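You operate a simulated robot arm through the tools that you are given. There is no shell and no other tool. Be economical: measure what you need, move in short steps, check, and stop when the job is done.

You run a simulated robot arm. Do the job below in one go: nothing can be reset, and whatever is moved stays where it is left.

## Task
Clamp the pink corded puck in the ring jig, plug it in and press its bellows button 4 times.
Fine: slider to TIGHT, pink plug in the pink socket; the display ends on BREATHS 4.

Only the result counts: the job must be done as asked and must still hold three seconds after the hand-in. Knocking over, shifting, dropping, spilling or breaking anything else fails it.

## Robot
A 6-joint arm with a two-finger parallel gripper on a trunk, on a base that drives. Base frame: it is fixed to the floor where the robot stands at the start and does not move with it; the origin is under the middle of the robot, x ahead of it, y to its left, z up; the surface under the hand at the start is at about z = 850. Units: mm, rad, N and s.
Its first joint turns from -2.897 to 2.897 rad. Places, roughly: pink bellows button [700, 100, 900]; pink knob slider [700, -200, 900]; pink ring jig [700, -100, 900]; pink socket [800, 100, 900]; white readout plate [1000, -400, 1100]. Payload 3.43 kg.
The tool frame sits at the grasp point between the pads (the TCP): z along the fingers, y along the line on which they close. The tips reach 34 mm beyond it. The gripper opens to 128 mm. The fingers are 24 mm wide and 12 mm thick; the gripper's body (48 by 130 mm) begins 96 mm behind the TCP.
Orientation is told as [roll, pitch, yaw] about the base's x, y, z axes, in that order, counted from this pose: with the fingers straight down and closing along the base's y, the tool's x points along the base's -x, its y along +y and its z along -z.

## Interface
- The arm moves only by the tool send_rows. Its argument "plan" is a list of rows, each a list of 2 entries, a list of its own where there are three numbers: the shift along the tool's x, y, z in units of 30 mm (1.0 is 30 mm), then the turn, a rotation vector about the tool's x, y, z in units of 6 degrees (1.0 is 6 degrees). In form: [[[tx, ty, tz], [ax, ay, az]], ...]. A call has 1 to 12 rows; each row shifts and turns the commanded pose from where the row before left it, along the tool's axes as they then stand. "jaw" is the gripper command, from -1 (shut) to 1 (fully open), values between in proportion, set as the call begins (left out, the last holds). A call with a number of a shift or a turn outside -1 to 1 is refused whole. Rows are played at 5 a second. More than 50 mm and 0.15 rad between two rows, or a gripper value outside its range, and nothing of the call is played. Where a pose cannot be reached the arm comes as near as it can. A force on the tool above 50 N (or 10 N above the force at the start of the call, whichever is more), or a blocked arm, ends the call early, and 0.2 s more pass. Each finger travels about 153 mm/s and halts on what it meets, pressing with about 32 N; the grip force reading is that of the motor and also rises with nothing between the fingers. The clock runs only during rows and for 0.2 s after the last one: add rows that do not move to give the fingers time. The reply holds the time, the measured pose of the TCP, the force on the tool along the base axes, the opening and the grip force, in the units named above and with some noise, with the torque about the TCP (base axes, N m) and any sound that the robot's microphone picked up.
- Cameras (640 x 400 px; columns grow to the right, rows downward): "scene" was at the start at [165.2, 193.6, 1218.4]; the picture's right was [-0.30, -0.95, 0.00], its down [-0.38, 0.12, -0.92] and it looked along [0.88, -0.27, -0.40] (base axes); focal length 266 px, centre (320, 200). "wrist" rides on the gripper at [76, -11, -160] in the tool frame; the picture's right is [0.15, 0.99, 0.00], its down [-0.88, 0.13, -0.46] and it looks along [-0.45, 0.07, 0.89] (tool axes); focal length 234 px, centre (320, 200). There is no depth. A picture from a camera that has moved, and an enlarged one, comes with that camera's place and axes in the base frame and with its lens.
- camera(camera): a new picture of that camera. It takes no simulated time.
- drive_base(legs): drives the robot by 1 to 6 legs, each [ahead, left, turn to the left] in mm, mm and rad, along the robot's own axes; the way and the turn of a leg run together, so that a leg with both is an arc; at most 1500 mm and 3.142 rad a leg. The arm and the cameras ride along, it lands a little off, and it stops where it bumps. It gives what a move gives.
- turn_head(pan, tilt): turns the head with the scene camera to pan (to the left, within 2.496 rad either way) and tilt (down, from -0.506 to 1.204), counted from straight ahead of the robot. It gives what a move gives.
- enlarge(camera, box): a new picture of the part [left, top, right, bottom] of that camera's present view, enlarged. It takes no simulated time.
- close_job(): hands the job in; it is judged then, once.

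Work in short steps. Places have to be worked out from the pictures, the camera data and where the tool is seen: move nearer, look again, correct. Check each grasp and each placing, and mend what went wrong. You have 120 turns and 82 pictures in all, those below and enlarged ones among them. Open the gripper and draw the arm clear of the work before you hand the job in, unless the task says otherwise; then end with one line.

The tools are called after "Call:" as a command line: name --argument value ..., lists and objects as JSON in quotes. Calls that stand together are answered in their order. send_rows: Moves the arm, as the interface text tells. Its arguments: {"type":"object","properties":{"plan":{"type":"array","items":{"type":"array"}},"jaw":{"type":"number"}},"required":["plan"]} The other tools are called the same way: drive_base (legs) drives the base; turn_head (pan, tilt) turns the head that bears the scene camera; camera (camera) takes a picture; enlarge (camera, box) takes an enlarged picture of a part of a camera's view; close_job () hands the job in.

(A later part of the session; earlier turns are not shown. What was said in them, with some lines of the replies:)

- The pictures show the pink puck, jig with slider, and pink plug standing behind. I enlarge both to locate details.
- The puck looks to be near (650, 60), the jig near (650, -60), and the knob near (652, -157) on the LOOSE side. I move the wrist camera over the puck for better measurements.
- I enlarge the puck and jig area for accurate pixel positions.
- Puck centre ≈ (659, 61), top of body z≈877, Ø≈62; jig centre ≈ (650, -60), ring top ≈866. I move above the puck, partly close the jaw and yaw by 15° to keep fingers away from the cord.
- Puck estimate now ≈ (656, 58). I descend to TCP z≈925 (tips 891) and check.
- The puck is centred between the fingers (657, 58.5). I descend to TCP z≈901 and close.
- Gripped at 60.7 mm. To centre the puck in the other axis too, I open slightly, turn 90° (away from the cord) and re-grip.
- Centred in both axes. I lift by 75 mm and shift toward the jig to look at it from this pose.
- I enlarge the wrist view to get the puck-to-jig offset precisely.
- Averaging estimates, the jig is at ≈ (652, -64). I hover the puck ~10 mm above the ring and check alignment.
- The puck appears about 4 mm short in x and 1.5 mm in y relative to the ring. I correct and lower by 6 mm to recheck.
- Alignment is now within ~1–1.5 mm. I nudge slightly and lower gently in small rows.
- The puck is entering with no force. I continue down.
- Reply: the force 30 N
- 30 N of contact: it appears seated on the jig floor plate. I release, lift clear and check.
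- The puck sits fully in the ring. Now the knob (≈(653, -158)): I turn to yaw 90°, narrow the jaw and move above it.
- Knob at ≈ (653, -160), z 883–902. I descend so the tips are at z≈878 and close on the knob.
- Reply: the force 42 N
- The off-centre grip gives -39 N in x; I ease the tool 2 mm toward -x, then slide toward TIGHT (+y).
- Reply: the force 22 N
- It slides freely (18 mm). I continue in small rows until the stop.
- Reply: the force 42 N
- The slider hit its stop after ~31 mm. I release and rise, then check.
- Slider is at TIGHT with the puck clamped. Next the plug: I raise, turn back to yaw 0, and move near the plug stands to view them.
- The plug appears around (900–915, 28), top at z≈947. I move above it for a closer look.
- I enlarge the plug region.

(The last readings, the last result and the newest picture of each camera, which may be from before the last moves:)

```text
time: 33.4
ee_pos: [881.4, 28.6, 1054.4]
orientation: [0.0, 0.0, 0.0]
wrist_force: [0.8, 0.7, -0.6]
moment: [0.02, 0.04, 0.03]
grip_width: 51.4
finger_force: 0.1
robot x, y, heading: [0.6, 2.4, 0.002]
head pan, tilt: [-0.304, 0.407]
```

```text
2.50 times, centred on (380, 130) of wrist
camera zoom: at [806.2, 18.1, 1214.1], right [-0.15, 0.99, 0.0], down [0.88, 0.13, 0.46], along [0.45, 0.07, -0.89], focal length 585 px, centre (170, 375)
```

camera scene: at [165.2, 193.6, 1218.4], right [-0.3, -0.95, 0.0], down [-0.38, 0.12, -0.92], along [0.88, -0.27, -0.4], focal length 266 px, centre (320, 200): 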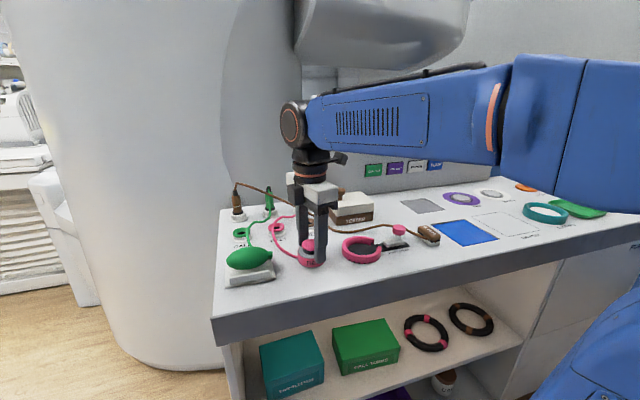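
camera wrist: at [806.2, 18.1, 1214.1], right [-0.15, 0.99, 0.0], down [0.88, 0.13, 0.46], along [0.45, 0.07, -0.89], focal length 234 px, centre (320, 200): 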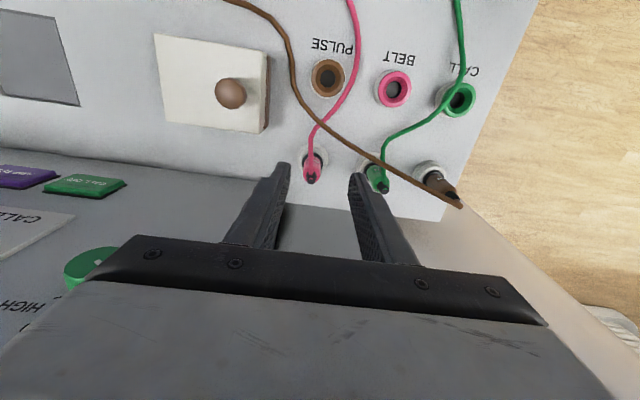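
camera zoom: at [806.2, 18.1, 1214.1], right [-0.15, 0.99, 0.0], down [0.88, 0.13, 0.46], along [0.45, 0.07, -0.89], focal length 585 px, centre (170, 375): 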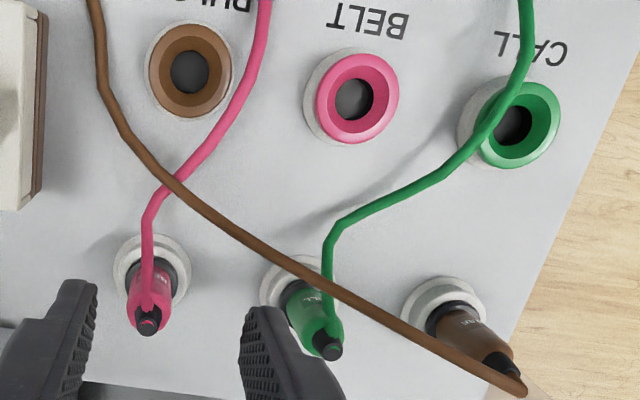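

Plug is at ≈ (914, 24.5) upright, top z≈947; socket at ≈ (801, 118). I move over the plug and go down part-way.

Call:
send_rows --plan '[[[-0.55, -0.07, 0], [0, 0, 0]], [[-0.55, -0.07, 0], [0, 0, 0]], [[0, 0, 0.8], [0, 0, 0]], [[0, 0, 0.8], [0, 0, 0]], [[0, 0, 0], [0, 0, 0]], [[0, 0, 0], [0, 0, 0]]]' --jaw -0.35

Call:
enlarge --camera "wrist" --box '[200, 50, 440, 250]'

Call:
enlarge --camera "scene" --box '[220, 150, 380, 250]'

```text
time: 34.8
ee_pos: [912.3, 24.8, 1004.7]
orientation: [0.001, 0.0, 0.0]
wrist_force: [0.8, -0.8, -0.4]
moment: [0.01, 0.04, -0.03]
grip_width: 41.7
finger_force: 0.1
robot x, y, heading: [0.2, 2.5, 0.003]
head pan, tilt: [-0.304, 0.407]
```

```text
2.00 times, centred on (320, 150) of wrist
camera zoom: at [836.4, 14.9, 1165.1], right [-0.15, 0.99, 0.0], down [0.88, 0.13, 0.46], along [0.45, 0.07, -0.89], focal length 468 px, centre (320, 300)
```

zoom: 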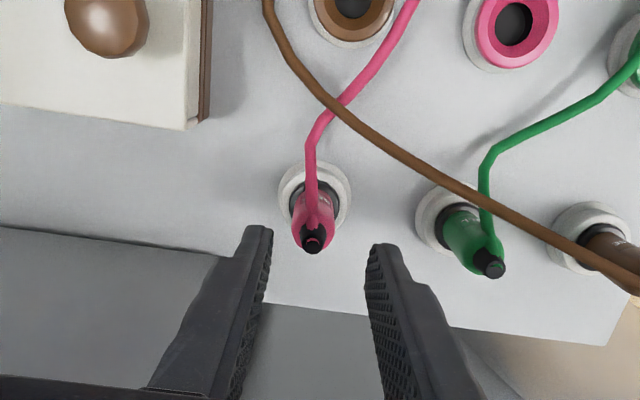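

```text
4.00 times, centred on (300, 200) of scene
camera zoom: at [165.3, 193.6, 1218.4], right [-0.3, -0.95, 0.0], down [-0.38, 0.12, -0.92], along [0.88, -0.27, -0.4], focal length 1065 px, centre (400, 200)
```

zoom: 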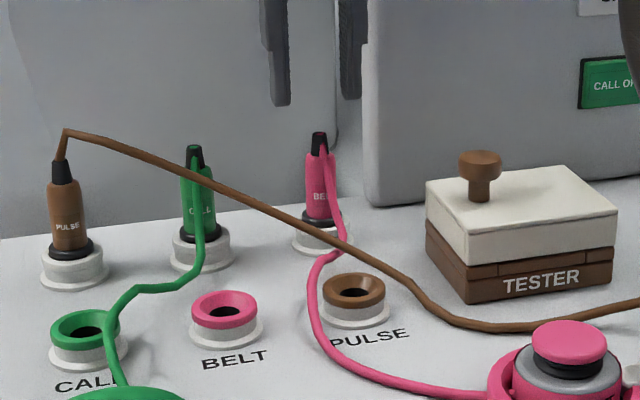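

Refined plug position ≈ (916.5, 23.5). I correct by (+4, -1) and descend to TCP z≈925, then check.

Call:
send_rows --plan '[[[-0.13, -0.03, 0.5], [0, 0, 0]], [[0, 0, 0.8], [0, 0, 0]], [[0, 0, 0.8], [0, 0, 0]], [[0, 0, 0.55], [0, 0, 0]], [[0, 0, 0], [0, 0, 0]], [[0, 0, 0], [0, 0, 0]]]'

Call:
enlarge --camera "wrist" --box '[200, 50, 440, 250]'

Call:
enlarge --camera "scene" --box '[220, 150, 380, 250]'

```text
time: 36.2
ee_pos: [917.1, 22.1, 925.7]
orientation: [0.001, 0.002, 0.001]
wrist_force: [-0.2, -0.4, 0.5]
moment: [0.01, -0.01, -0.01]
grip_width: 42.0
finger_force: 0.1
robot x, y, heading: [0.1, 1.0, -0.008]
head pan, tilt: [-0.304, 0.407]
```

```text
2.00 times, centred on (320, 150) of wrist
camera zoom: at [841.7, 12.7, 1085.8], right [-0.15, 0.99, 0.0], down [0.88, 0.13, 0.46], along [0.45, 0.07, -0.89], focal length 468 px, centre (320, 300)
```

zoom: 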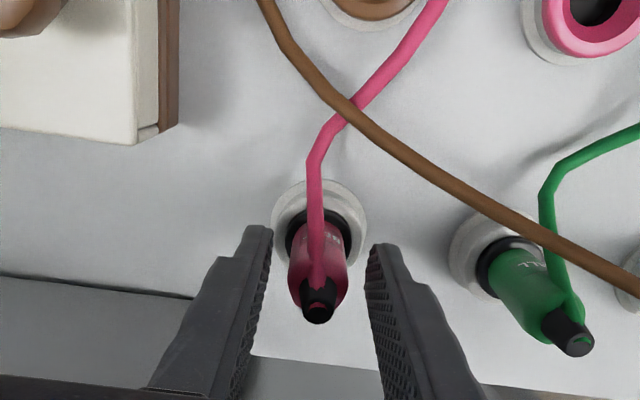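

```text
4.00 times, centred on (300, 200) of scene
camera zoom: at [165.3, 193.6, 1218.4], right [-0.3, -0.95, 0.0], down [-0.38, 0.12, -0.92], along [0.88, -0.27, -0.4], focal length 1065 px, centre (400, 200)
```

zoom: 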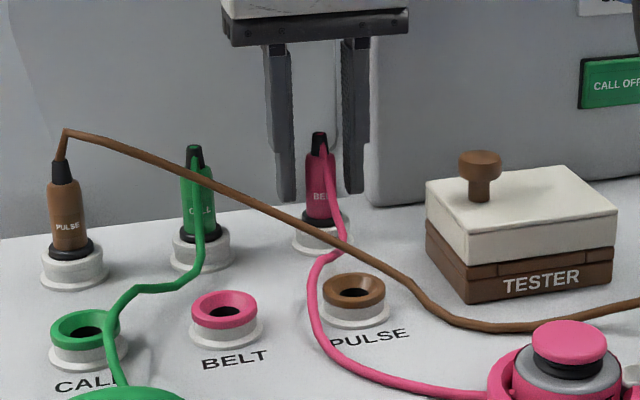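

The plug is centred between the fingers. I close on it.

Call:
send_rows --plan '[[[0, 0, 0.1], [0, 0, 0]], [[0, 0, 0], [0, 0, 0]], [[0, 0, 0], [0, 0, 0]], [[0, 0, 0], [0, 0, 0]]]' --jaw -1

```text
time: 37.2
ee_pos: [917.9, 22.2, 922.9]
orientation: [-0.001, -0.002, 0.0]
wrist_force: [0.4, -3.1, 24.7]
moment: [-0.34, -0.14, 0.0]
grip_width: 22.5
finger_force: 32.1
robot x, y, heading: [0.2, -1.2, -0.002]
head pan, tilt: [-0.304, 0.407]
```

Gripped at 22.5 mm. I pull straight up.

Call:
send_rows --plan '[[[0, 0, -0.3], [0, 0, 0]], [[0, 0, -0.5], [0, 0, 0]], [[0, 0, -0.7], [0, 0, 0]], [[0, 0, -0.8], [0, 0, 0]], [[0, 0, -0.8], [0, 0, 0]], [[0, 0, -0.8], [0, 0, 0]], [[0, 0, 0], [0, 0, 0]]]'

Call:
enlarge --camera "scene" --box '[200, 120, 400, 270]'

Call:
enlarge --camera "wrist" --box '[200, 50, 440, 250]'

```text
time: 38.8
ee_pos: [916.8, 23.7, 1039.6]
orientation: [0.0, 0.0, 0.0]
wrist_force: [-0.6, 0.0, -0.1]
moment: [-0.03, 0.01, 0.0]
grip_width: 22.5
finger_force: 32.2
robot x, y, heading: [0.5, -2.3, 0.001]
head pan, tilt: [-0.304, 0.407]
```

```text
2.67 times, centred on (300, 195) of scene
camera zoom: at [165.3, 193.6, 1218.4], right [-0.3, -0.95, 0.0], down [-0.38, 0.12, -0.92], along [0.88, -0.27, -0.4], focal length 710 px, centre (373, 213)
```

zoom: 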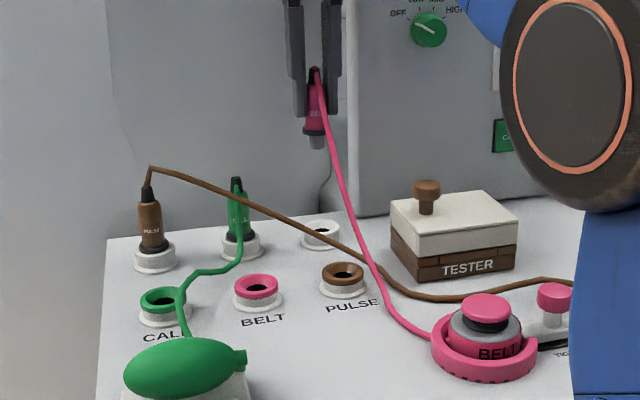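

```text
2.00 times, centred on (320, 150) of wrist
camera zoom: at [842.2, 14.2, 1200.3], right [-0.15, 0.99, 0.0], down [0.88, 0.13, 0.46], along [0.45, 0.07, -0.89], focal length 468 px, centre (320, 300)
```

zoom: 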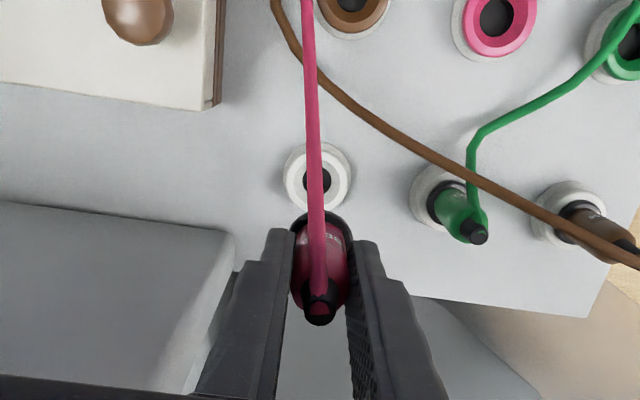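

The plug is out, cord clear of the brown one. Directly above its stand the hole appears at zoom pixel (318,181) – a good reference. I move over the pink socket at the same height.

Call:
send_rows --plan '[[[0.97, 0.79, 0], [0, 0, 0]], [[0.97, 0.79, 0], [0, 0, 0]], [[0.97, 0.79, 0], [0, 0, 0]], [[0.96, 0.8, 0], [0, 0, 0]], [[0, 0, 0], [0, 0, 0]], [[0, 0, 0], [0, 0, 0]]]'

Call:
enlarge --camera "wrist" --box '[200, 50, 440, 250]'

Call:
enlarge --camera "scene" --box '[200, 120, 400, 270]'

```text
time: 40.2
ee_pos: [801.0, 119.7, 1038.5]
orientation: [0.0, 0.0, 0.001]
wrist_force: [0.2, 0.3, -1.2]
moment: [-0.02, 0.0, 0.0]
grip_width: 22.7
finger_force: 31.5
robot x, y, heading: [-0.1, -1.7, 0.002]
head pan, tilt: [-0.304, 0.407]
```

```text
2.00 times, centred on (320, 150) of wrist
camera zoom: at [726.2, 109.4, 1199.1], right [-0.15, 0.99, 0.0], down [0.88, 0.13, 0.46], along [0.45, 0.07, -0.89], focal length 468 px, centre (320, 300)
```

zoom: 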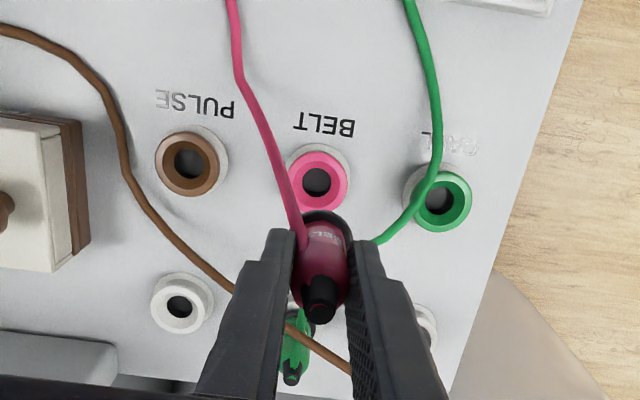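

```text
2.67 times, centred on (300, 195) of scene
camera zoom: at [165.3, 193.6, 1218.4], right [-0.3, -0.95, 0.0], down [-0.38, 0.12, -0.92], along [0.88, -0.27, -0.4], focal length 710 px, centre (373, 213)
```

zoom: 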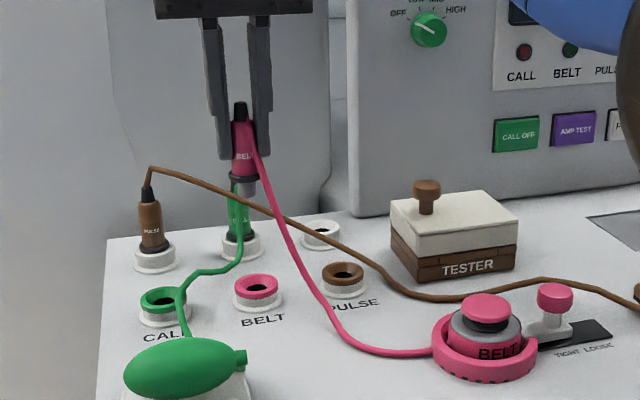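

The socket hole is at (316–319, 181): aligned with the reference. I descend 75 mm and check.

Call:
send_rows --plan '[[[0, 0, 0.85], [0, 0, 0]], [[0, 0, 0.85], [0, 0, 0]], [[0, 0, 0.8], [0, 0, 0]], [[0, 0, 0], [0, 0, 0]], [[0, 0, 0], [0, 0, 0]]]'

Call:
enlarge --camera "wrist" --box '[240, 80, 400, 220]'

Call:
enlarge --camera "scene" --box '[240, 180, 340, 250]'

```text
time: 41.4
ee_pos: [802.7, 117.8, 962.8]
orientation: [-0.001, 0.002, 0.0]
wrist_force: [0.2, -0.3, -0.3]
moment: [0.05, -0.01, 0.0]
grip_width: 22.5
finger_force: 31.9
robot x, y, heading: [0.6, 0.2, -0.0]
head pan, tilt: [-0.304, 0.407]
```

```text
2.86 times, centred on (320, 150) of wrist
camera zoom: at [727.0, 108.0, 1125.0], right [-0.15, 0.99, 0.0], down [0.88, 0.13, 0.46], along [0.45, 0.07, -0.89], focal length 669 px, centre (320, 343)
```

zoom: 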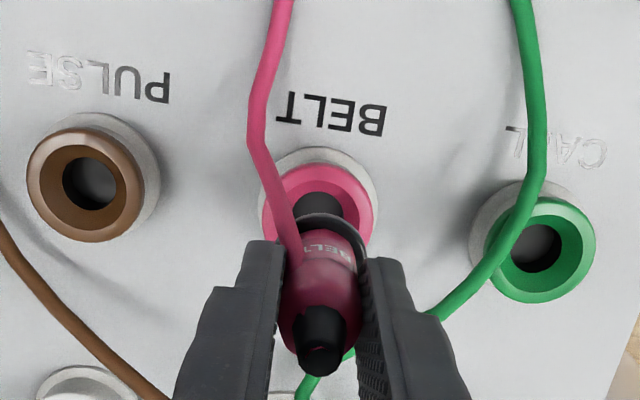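

```text
5.71 times, centred on (290, 215) of scene
camera zoom: at [165.3, 193.6, 1218.4], right [-0.3, -0.95, 0.0], down [-0.38, 0.12, -0.92], along [0.88, -0.27, -0.4], focal length 1522 px, centre (491, 114)
```

zoom: 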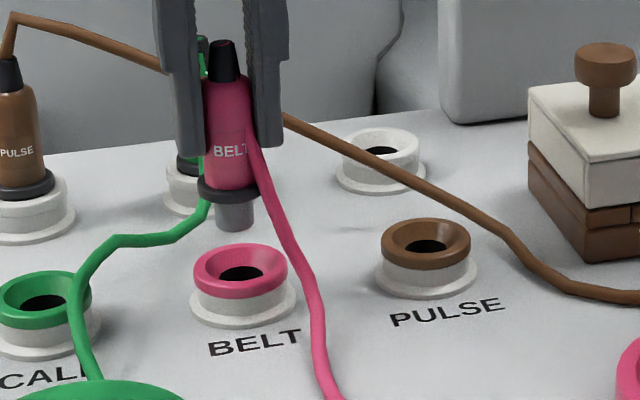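

Well aligned in both views. I lower slowly into the socket.

Call:
send_rows --plan '[[[0, 0, 0.4], [0, 0, 0]], [[0, 0, 0.2], [0, 0, 0]], [[0, 0, 0.15], [0, 0, 0]], [[0, 0, 0.15], [0, 0, 0]], [[0, 0, 0], [0, 0, 0]]]'

Call:
enlarge --camera "scene" --box '[240, 180, 340, 250]'

```text
time: 42.6
ee_pos: [801.3, 118.2, 936.9]
orientation: [0.001, 0.002, 0.001]
wrist_force: [-0.2, 0.5, -0.7]
moment: [0.0, 0.01, 0.03]
grip_width: 22.3
finger_force: 32.3
robot x, y, heading: [-1.6, 1.7, -0.002]
head pan, tilt: [-0.304, 0.407]
```

```text
5.71 times, centred on (290, 215) of scene
camera zoom: at [165.3, 193.6, 1218.4], right [-0.3, -0.95, 0.0], down [-0.38, 0.12, -0.92], along [0.88, -0.27, -0.4], focal length 1522 px, centre (491, 114)
```

zoom: 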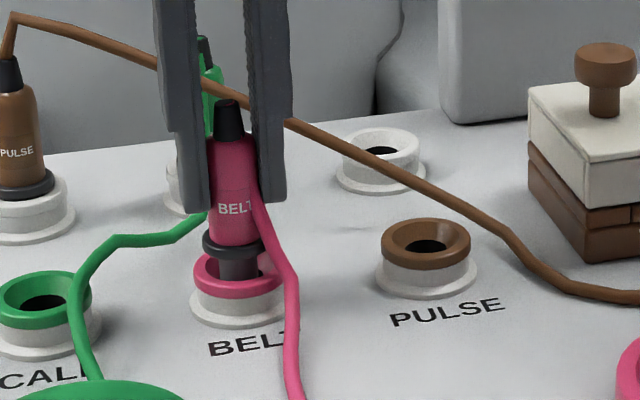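

The prong is entering the hole. I push further in small rows until it seats.

Call:
send_rows --plan '[[[0, 0, 0.12], [0, 0, 0]], [[0, 0, 0.12], [0, 0, 0]], [[0, 0, 0.1], [0, 0, 0]], [[0, 0, 0.1], [0, 0, 0]], [[0, 0, 0.1], [0, 0, 0]], [[0, 0, 0.1], [0, 0, 0]], [[0, 0, 0], [0, 0, 0]]]'

Call:
enlarge --camera "scene" --box '[240, 180, 340, 250]'

```text
time: 44.2
ee_pos: [800.2, 117.8, 920.7]
orientation: [0.003, -0.008, 0.002]
wrist_force: [-0.1, 2.4, 12.8]
moment: [0.21, 0.02, -0.01]
grip_width: 22.2
finger_force: 32.0
robot x, y, heading: [0.9, -0.7, -0.004]
head pan, tilt: [-0.304, 0.407]
stopped in row 7: the force on the tool passed its limit at 52 N (the readings are from after the stop); the commanded pose is now the measured one
```

```text
5.71 times, centred on (290, 215) of scene
camera zoom: at [164.9, 193.6, 1218.5], right [-0.3, -0.95, 0.0], down [-0.38, 0.12, -0.92], along [0.88, -0.27, -0.39], focal length 1522 px, centre (491, 114)
```

zoom: 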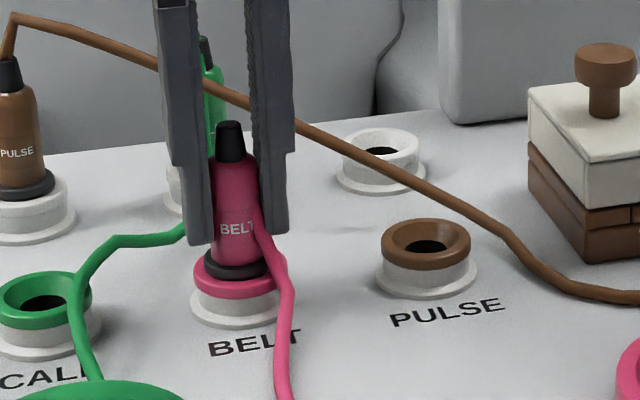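

The collar rests on the socket ring (52 N stop): plugged in. I release, rise, and check plug and display.

Call:
send_rows --plan '[[[0, 0, 0], [0, 0, 0]], [[0, 0, 0], [0, 0, 0]], [[0, 0, -1], [0, 0, 0]], [[0, 0, -1], [0, 0, 0]], [[0, 0, -1], [0, 0, 0]], [[0, 0, -1], [0, 0, 0]], [[0, 0, 0], [0, 0, 0]]]' --jaw -0.35

Call:
camera --camera "scene"

Call:
enlarge --camera "scene" --box '[240, 180, 340, 250]'

```text
time: 45.8
ee_pos: [800.3, 116.6, 1039.5]
orientation: [0.001, -0.003, 0.0]
wrist_force: [0.3, -0.4, 0.2]
moment: [-0.01, -0.01, 0.0]
grip_width: 41.8
finger_force: 0.0
robot x, y, heading: [1.1, -1.7, 0.004]
head pan, tilt: [-0.304, 0.407]
```

```text
28 pictures are left
camera scene: at [165.3, 193.6, 1218.4], right [-0.3, -0.95, 0.0], down [-0.38, 0.12, -0.92], along [0.88, -0.27, -0.4], focal length 266 px, centre (320, 200)
```

scene: 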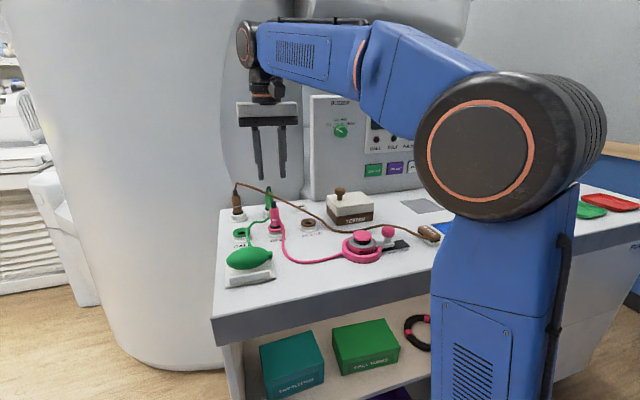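

```text
5.71 times, centred on (290, 215) of scene
camera zoom: at [165.3, 193.6, 1218.4], right [-0.3, -0.95, 0.0], down [-0.38, 0.12, -0.92], along [0.88, -0.27, -0.4], focal length 1522 px, centre (491, 114)
```

zoom: 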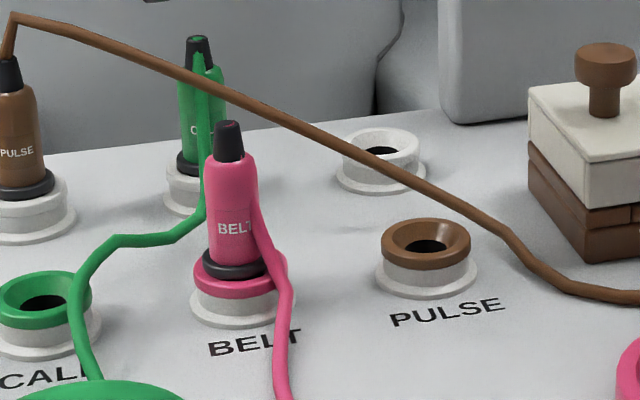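

The plug holds. Now I shut the jaw and move over the button (≈(655, -63)), then look.

Call:
send_rows --plan '[[[0.69, -0.857, 0], [0, 0, 0]], [[0.69, -0.857, 0], [0, 0, 0]], [[0.69, -0.857, 0], [0, 0, 0]], [[0.69, -0.857, 0], [0, 0, 0]], [[0.69, -0.857, 0], [0, 0, 0]], [[0.69, -0.857, 0], [0, 0, 0]], [[0.69, -0.857, 0], [0, 0, 0]], [[0, 0, 0.8], [0, 0, 0]], [[0, 0, 0.8], [0, 0, 0]], [[0, 0, 0], [0, 0, 0]]]' --jaw -1

Call:
camera --camera "scene"

Call:
enlarge --camera "wrist" --box '[200, 50, 440, 250]'

```text
time: 48.0
ee_pos: [654.9, -62.1, 991.7]
orientation: [0.003, -0.005, 0.002]
wrist_force: [0.0, 0.1, 0.3]
moment: [0.0, 0.0, 0.04]
grip_width: 0.0
finger_force: 31.7
robot x, y, heading: [2.2, -2.2, 0.001]
head pan, tilt: [-0.304, 0.407]
```

```text
26 pictures are left
camera scene: at [165.3, 193.6, 1218.4], right [-0.3, -0.95, 0.0], down [-0.38, 0.12, -0.92], along [0.88, -0.27, -0.4], focal length 266 px, centre (320, 200)
```

scene: 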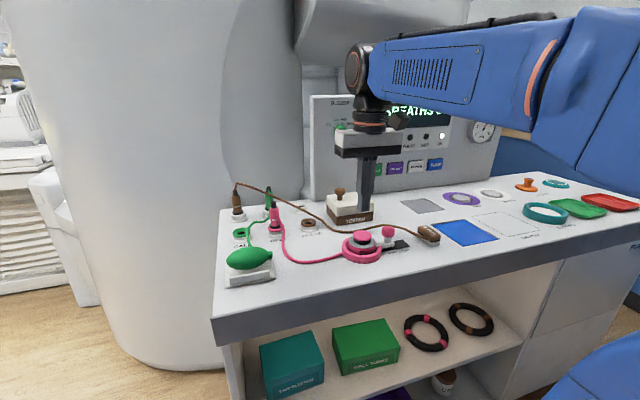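

```text
2.00 times, centred on (320, 150) of wrist
camera zoom: at [579.7, -72.4, 1151.8], right [-0.15, 0.99, 0.0], down [0.88, 0.13, 0.46], along [0.45, 0.07, -0.89], focal length 468 px, centre (320, 300)
```

zoom: 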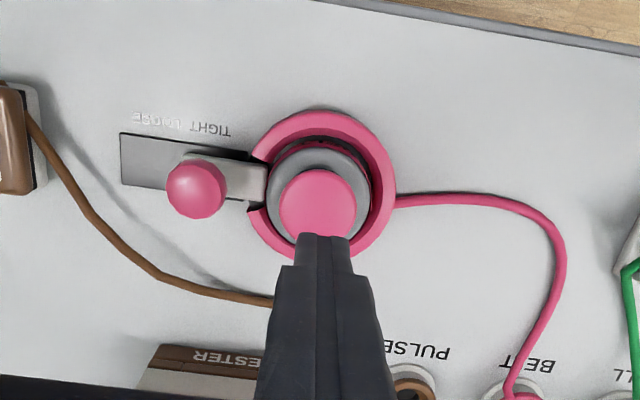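

Button centre ≈ (650, -62). I shift 4 mm and descend to just above the button, then press gently.

Call:
send_rows --plan '[[[0.13, 0, 0.5], [0, 0, 0]], [[0, 0, 0.5], [0, 0, 0]], [[0, 0, 0.5], [0, 0, 0]], [[0, 0, 0], [0, 0, 0]]]'

Call:
enlarge --camera "scene" --box '[310, 190, 450, 275]'

Call:
enlarge --camera "wrist" --box '[240, 80, 400, 220]'

```text
time: 49.0
ee_pos: [651.7, -62.3, 945.7]
orientation: [0.001, -0.005, 0.001]
wrist_force: [0.2, -0.1, 0.0]
moment: [0.0, 0.01, -0.02]
grip_width: 0.1
finger_force: 32.2
robot x, y, heading: [-0.4, -3.7, -0.004]
head pan, tilt: [-0.304, 0.407]
```

```text
4.57 times, centred on (380, 232) of scene
camera zoom: at [165.3, 193.6, 1218.4], right [-0.3, -0.95, 0.0], down [-0.38, 0.12, -0.92], along [0.88, -0.27, -0.4], focal length 1218 px, centre (46, 51)
```

zoom: 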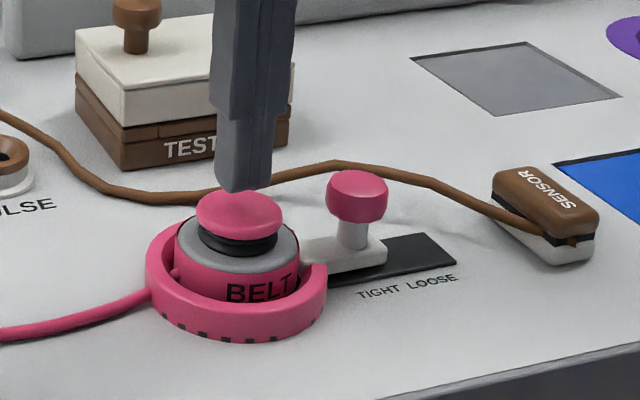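

```text
2.86 times, centred on (320, 150) of wrist
camera zoom: at [575.8, -72.6, 1106.1], right [-0.15, 0.99, 0.0], down [0.88, 0.13, 0.46], along [0.45, 0.07, -0.89], focal length 669 px, centre (320, 343)
```

zoom: 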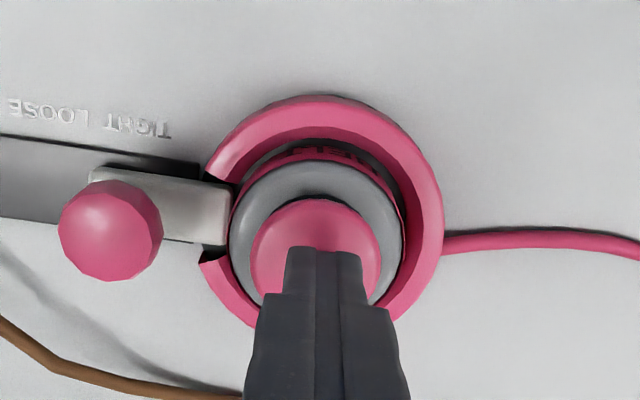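

The tip is over the button, ~3 mm off centre; I nudge and press down slowly, watching force.

Call:
send_rows --plan '[[[0.1, 0, 0], [0, 0, 0]], [[0, 0, 0.15], [0, 0, 0]], [[0, 0, 0.1], [0, 0, 0]], [[0, 0, 0.1], [0, 0, 0]], [[0, 0, 0], [0, 0, 0]]]'

Call:
enlarge --camera "scene" --box '[310, 80, 470, 275]'

```text
time: 50.2
ee_pos: [648.5, -61.9, 935.3]
orientation: [0.0, -0.004, 0.0]
wrist_force: [-0.6, 0.1, 0.3]
moment: [0.02, 0.0, 0.01]
grip_width: 0.0
finger_force: 32.5
robot x, y, heading: [1.0, -3.5, -0.001]
head pan, tilt: [-0.304, 0.407]
```

```text
2.05 times, centred on (390, 178) of scene
camera zoom: at [165.3, 193.6, 1218.4], right [-0.3, -0.95, 0.0], down [-0.38, 0.12, -0.92], along [0.88, -0.27, -0.4], focal length 546 px, centre (176, 246)
```

zoom: 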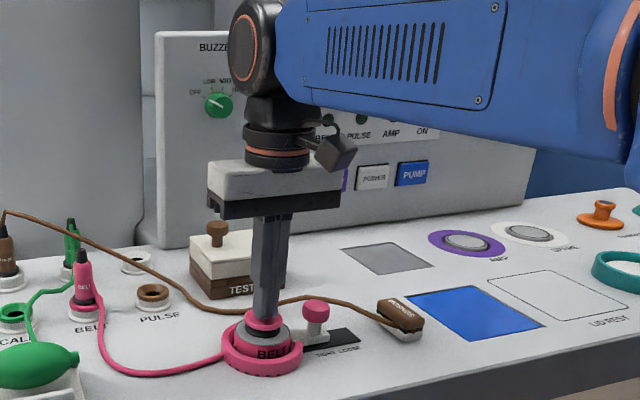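

Just at contact. I press further in 2 mm rows.

Call:
send_rows --plan '[[[0, 0, 0.07], [0, 0, 0]], [[0, 0, 0.07], [0, 0, 0]], [[0, 0, 0], [0, 0, 0]]]'

```text
time: 51.0
ee_pos: [649.4, -62.2, 931.4]
orientation: [0.004, -0.004, 0.0]
wrist_force: [-0.3, 0.9, 0.6]
moment: [0.02, 0.05, 0.03]
grip_width: 0.2
finger_force: 32.1
robot x, y, heading: [2.1, -4.4, -0.002]
head pan, tilt: [-0.304, 0.407]
```

Still no contact force; I press on.

Call:
send_rows --plan '[[[0, 0, 0.07], [0, 0, 0]], [[0, 0, 0.07], [0, 0, 0]], [[0, 0, 0], [0, 0, 0]]]'

Call:
enlarge --camera "scene" --box '[330, 215, 410, 270]'

```text
time: 51.8
ee_pos: [648.7, -62.4, 927.3]
orientation: [0.003, -0.004, -0.002]
wrist_force: [1.9, -0.8, 4.0]
moment: [-0.04, -0.02, 0.04]
grip_width: 0.0
finger_force: 31.8
robot x, y, heading: [-0.1, 2.3, 0.001]
head pan, tilt: [-0.304, 0.407]
heard: click
```

```text
7.27 times, centred on (370, 242) of scene
camera zoom: at [165.3, 193.6, 1218.4], right [-0.3, -0.95, 0.0], down [-0.38, 0.12, -0.92], along [0.88, -0.27, -0.4], focal length 1937 px, centre (-44, -109)
```

zoom: 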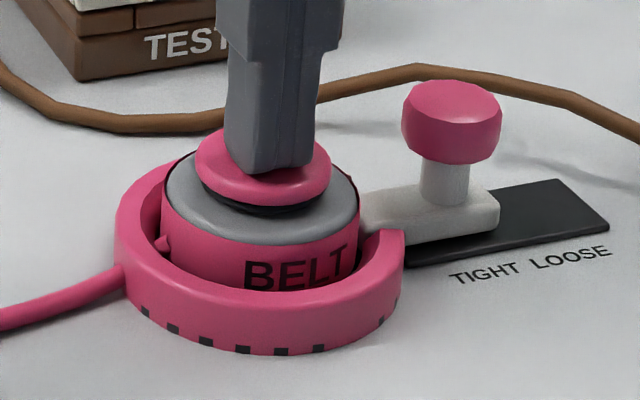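

A click: press registered. I rise and move aside (+y) to read the display.

Call:
send_rows --plan '[[[0, 0, -0.5], [0, 0, 0]], [[0, 0, -1], [0, 0, 0]], [[0, 0, -1], [0, 0, 0]], [[0, 0.5, -1], [0, 0, 0]], [[0, 1, -0.7], [0, 0, 0]], [[0, 1, 0], [0, 0, 0]], [[0, 0, 0], [0, 0, 0]]]'

Call:
camera --camera "scene"

```text
time: 53.4
ee_pos: [648.9, 12.0, 1055.2]
orientation: [0.003, -0.002, 0.0]
wrist_force: [0.2, 0.3, -0.5]
moment: [-0.01, 0.0, 0.05]
grip_width: 0.1
finger_force: 32.1
robot x, y, heading: [-1.9, -2.1, 0.002]
head pan, tilt: [-0.304, 0.407]
```

```text
20 pictures are left
camera scene: at [165.3, 193.6, 1218.4], right [-0.3, -0.95, 0.0], down [-0.38, 0.12, -0.92], along [0.88, -0.27, -0.4], focal length 266 px, centre (320, 200)
```

scene: 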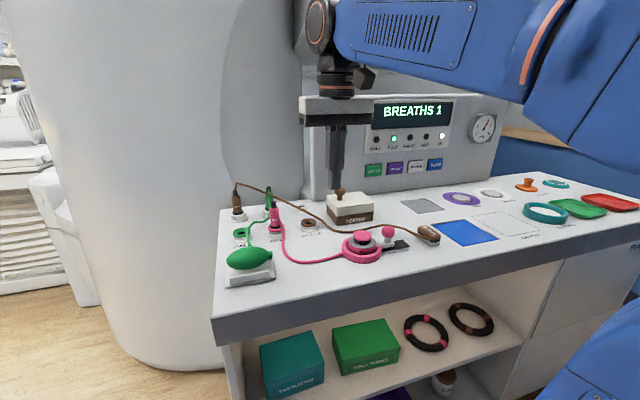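

BREATHS 1 and the BELT lamp is on. I return over the button and press a second time, then rise 15 mm.

Call:
send_rows --plan '[[[0, -1, 0], [0, 0, 0]], [[0, -1, 0.7], [0, 0, 0]], [[0, -0.5, 1], [0, 0, 0]], [[0, 0, 1], [0, 0, 0]], [[0, 0, 1], [0, 0, 0]], [[0, 0, 0], [0, 0, 0]]]'

Call:
send_rows --plan '[[[0, 0, 0.25], [0, 0, 0]], [[0, 0, 0.25], [0, 0, 0]], [[0, 0, 0], [0, 0, 0]], [[0, 0, 0], [0, 0, 0]]]'

Call:
send_rows --plan '[[[0, 0, -0.25], [0, 0, 0]], [[0, 0, -0.25], [0, 0, 0]], [[0, 0, 0], [0, 0, 0]], [[0, 0, 0], [0, 0, 0]]]'

```text
time: 54.8
ee_pos: [648.3, -63.2, 941.9]
orientation: [0.001, -0.005, -0.001]
wrist_force: [-0.1, 0.5, 0.0]
moment: [-0.04, 0.0, 0.0]
grip_width: 0.0
finger_force: 31.9
robot x, y, heading: [-1.3, 0.5, -0.0]
head pan, tilt: [-0.304, 0.407]
```

```text
time: 55.8
ee_pos: [649.1, -62.7, 927.6]
orientation: [0.001, -0.006, 0.0]
wrist_force: [-0.2, 1.3, 4.3]
moment: [0.06, 0.02, -0.02]
grip_width: 0.1
finger_force: 32.0
robot x, y, heading: [0.6, 4.6, 0.004]
head pan, tilt: [-0.304, 0.407]
heard: click
```

```text
time: 56.8
ee_pos: [648.4, -61.9, 941.7]
orientation: [0.0, -0.003, -0.001]
wrist_force: [0.5, -0.4, 1.2]
moment: [0.01, 0.01, 0.03]
grip_width: 0.0
finger_force: 32.0
robot x, y, heading: [2.3, 1.1, 0.002]
head pan, tilt: [-0.304, 0.407]
```

Second click heard. Third press now, with full release.

Call:
send_rows --plan '[[[0, 0, 0.25], [0, 0, 0]], [[0, 0, 0.25], [0, 0, 0]], [[0, 0, 0], [0, 0, 0]], [[0, 0, 0], [0, 0, 0]]]'

Call:
send_rows --plan '[[[0, 0, -0.5], [0, 0, 0]], [[0, 0, -1], [0, 0, 0]], [[0, 0, -1], [0, 0, 0]], [[0, 0.5, -1], [0, 0, 0]], [[0, 1, -0.7], [0, 0, 0]], [[0, 1, 0], [0, 0, 0]], [[0, 0, 0], [0, 0, 0]]]'

Call:
enlarge --camera "scene" --box '[310, 80, 510, 275]'

```text
time: 57.8
ee_pos: [648.7, -61.3, 926.4]
orientation: [0.003, -0.006, 0.001]
wrist_force: [-0.9, 1.6, 3.1]
moment: [0.04, 0.06, -0.03]
grip_width: 0.0
finger_force: 31.7
robot x, y, heading: [-0.5, 2.0, -0.003]
head pan, tilt: [-0.304, 0.407]
heard: click
```

```text
time: 59.4
ee_pos: [650.2, 13.6, 1053.2]
orientation: [0.002, -0.004, 0.001]
wrist_force: [-0.4, -0.2, -1.0]
moment: [-0.01, -0.01, 0.0]
grip_width: 0.0
finger_force: 31.9
robot x, y, heading: [-1.4, -0.5, 0.002]
head pan, tilt: [-0.304, 0.407]
```

```text
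2.05 times, centred on (410, 178) of scene
camera zoom: at [165.3, 193.6, 1218.4], right [-0.3, -0.95, 0.0], down [-0.38, 0.12, -0.92], along [0.88, -0.27, -0.4], focal length 546 px, centre (135, 246)
```

zoom: 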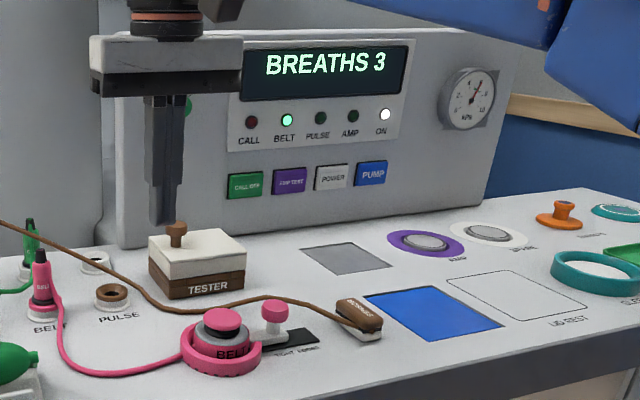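

BREATHS 3. One more press, then withdraw and open the gripper.

Call:
send_rows --plan '[[[0, -1, 0], [0, 0, 0]], [[0, -1, 0.7], [0, 0, 0]], [[0, -0.5, 1], [0, 0, 0]], [[0, 0, 1], [0, 0, 0]], [[0, 0, 1], [0, 0, 0]], [[0, 0, 0], [0, 0, 0]]]'

Call:
send_rows --plan '[[[0, 0, 0.25], [0, 0, 0]], [[0, 0, 0.25], [0, 0, 0]], [[0, 0, 0], [0, 0, 0]], [[0, 0, 0], [0, 0, 0]]]'

Call:
send_rows --plan '[[[0, 0, -0.5], [0, 0, 0]], [[0, 0, -1], [0, 0, 0]], [[0, 0, -1], [0, 0, 0]], [[0, 0.5, -1], [0, 0, 0]], [[0, 1, -1], [0, 0, 0]], [[0, 1, -0.5], [0, 0, 0]], [[0, 0, 0], [0, 0, 0]]]'

Call:
send_rows --plan '[[[0, 0, 0], [0, 0, 0]], [[0, 0, 0], [0, 0, 0]], [[0, 0, 0], [0, 0, 0]], [[0, 0, 0], [0, 0, 0]], [[0, 0, 0], [0, 0, 0]], [[0, 0, 0], [0, 0, 0]], [[0, 0, 0], [0, 0, 0]], [[0, 0, 0], [0, 0, 0]]]' --jaw 0.5

Call:
enlarge --camera "scene" --box '[210, 80, 510, 290]'

```text
time: 60.8
ee_pos: [648.5, -63.8, 939.1]
orientation: [0.001, -0.007, -0.001]
wrist_force: [-0.1, 0.2, 0.4]
moment: [-0.01, 0.02, 0.01]
grip_width: 0.1
finger_force: 31.7
robot x, y, heading: [-1.7, 2.2, -0.005]
head pan, tilt: [-0.304, 0.407]
```

```text
time: 61.8
ee_pos: [648.1, -63.2, 926.9]
orientation: [0.001, -0.007, 0.001]
wrist_force: [-1.0, -2.4, 3.0]
moment: [-0.06, 0.03, 0.02]
grip_width: 0.0
finger_force: 32.0
robot x, y, heading: [-0.0, -1.7, -0.002]
head pan, tilt: [-0.304, 0.407]
heard: click
```

```text
time: 63.4
ee_pos: [650.6, 15.2, 1076.0]
orientation: [0.001, -0.004, 0.0]
wrist_force: [0.2, -0.2, 0.2]
moment: [-0.03, 0.04, 0.02]
grip_width: 0.1
finger_force: 31.8
robot x, y, heading: [-0.9, -4.4, -0.001]
head pan, tilt: [-0.304, 0.407]
```

```text
time: 65.2
ee_pos: [649.4, 13.9, 1075.7]
orientation: [0.002, -0.002, 0.001]
wrist_force: [0.1, 0.5, -0.8]
moment: [0.0, -0.01, 0.05]
grip_width: 96.1
finger_force: 0.1
robot x, y, heading: [-2.2, 2.0, -0.001]
head pan, tilt: [-0.304, 0.407]
```

```text
1.90 times, centred on (360, 185) of scene
camera zoom: at [165.3, 193.6, 1218.4], right [-0.3, -0.95, 0.0], down [-0.38, 0.12, -0.92], along [0.88, -0.27, -0.4], focal length 507 px, centre (244, 229)
```

zoom: 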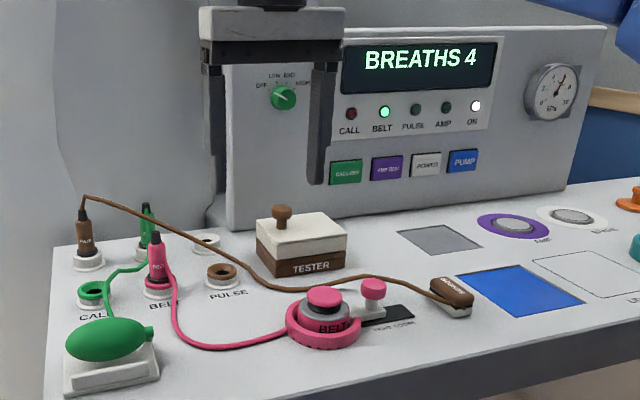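

The display reads BREATHS 4, the slider is at TIGHT, the plug is seated with its lamp on, and the arm is clear with the gripper open. I hand in.

Call:
close_job

```text
The job is handed in.
```

The pink puck is clamped in the ring jig with the slider at TIGHT, the pink plug is in the pink socket, and the display reads BREATHS 4.
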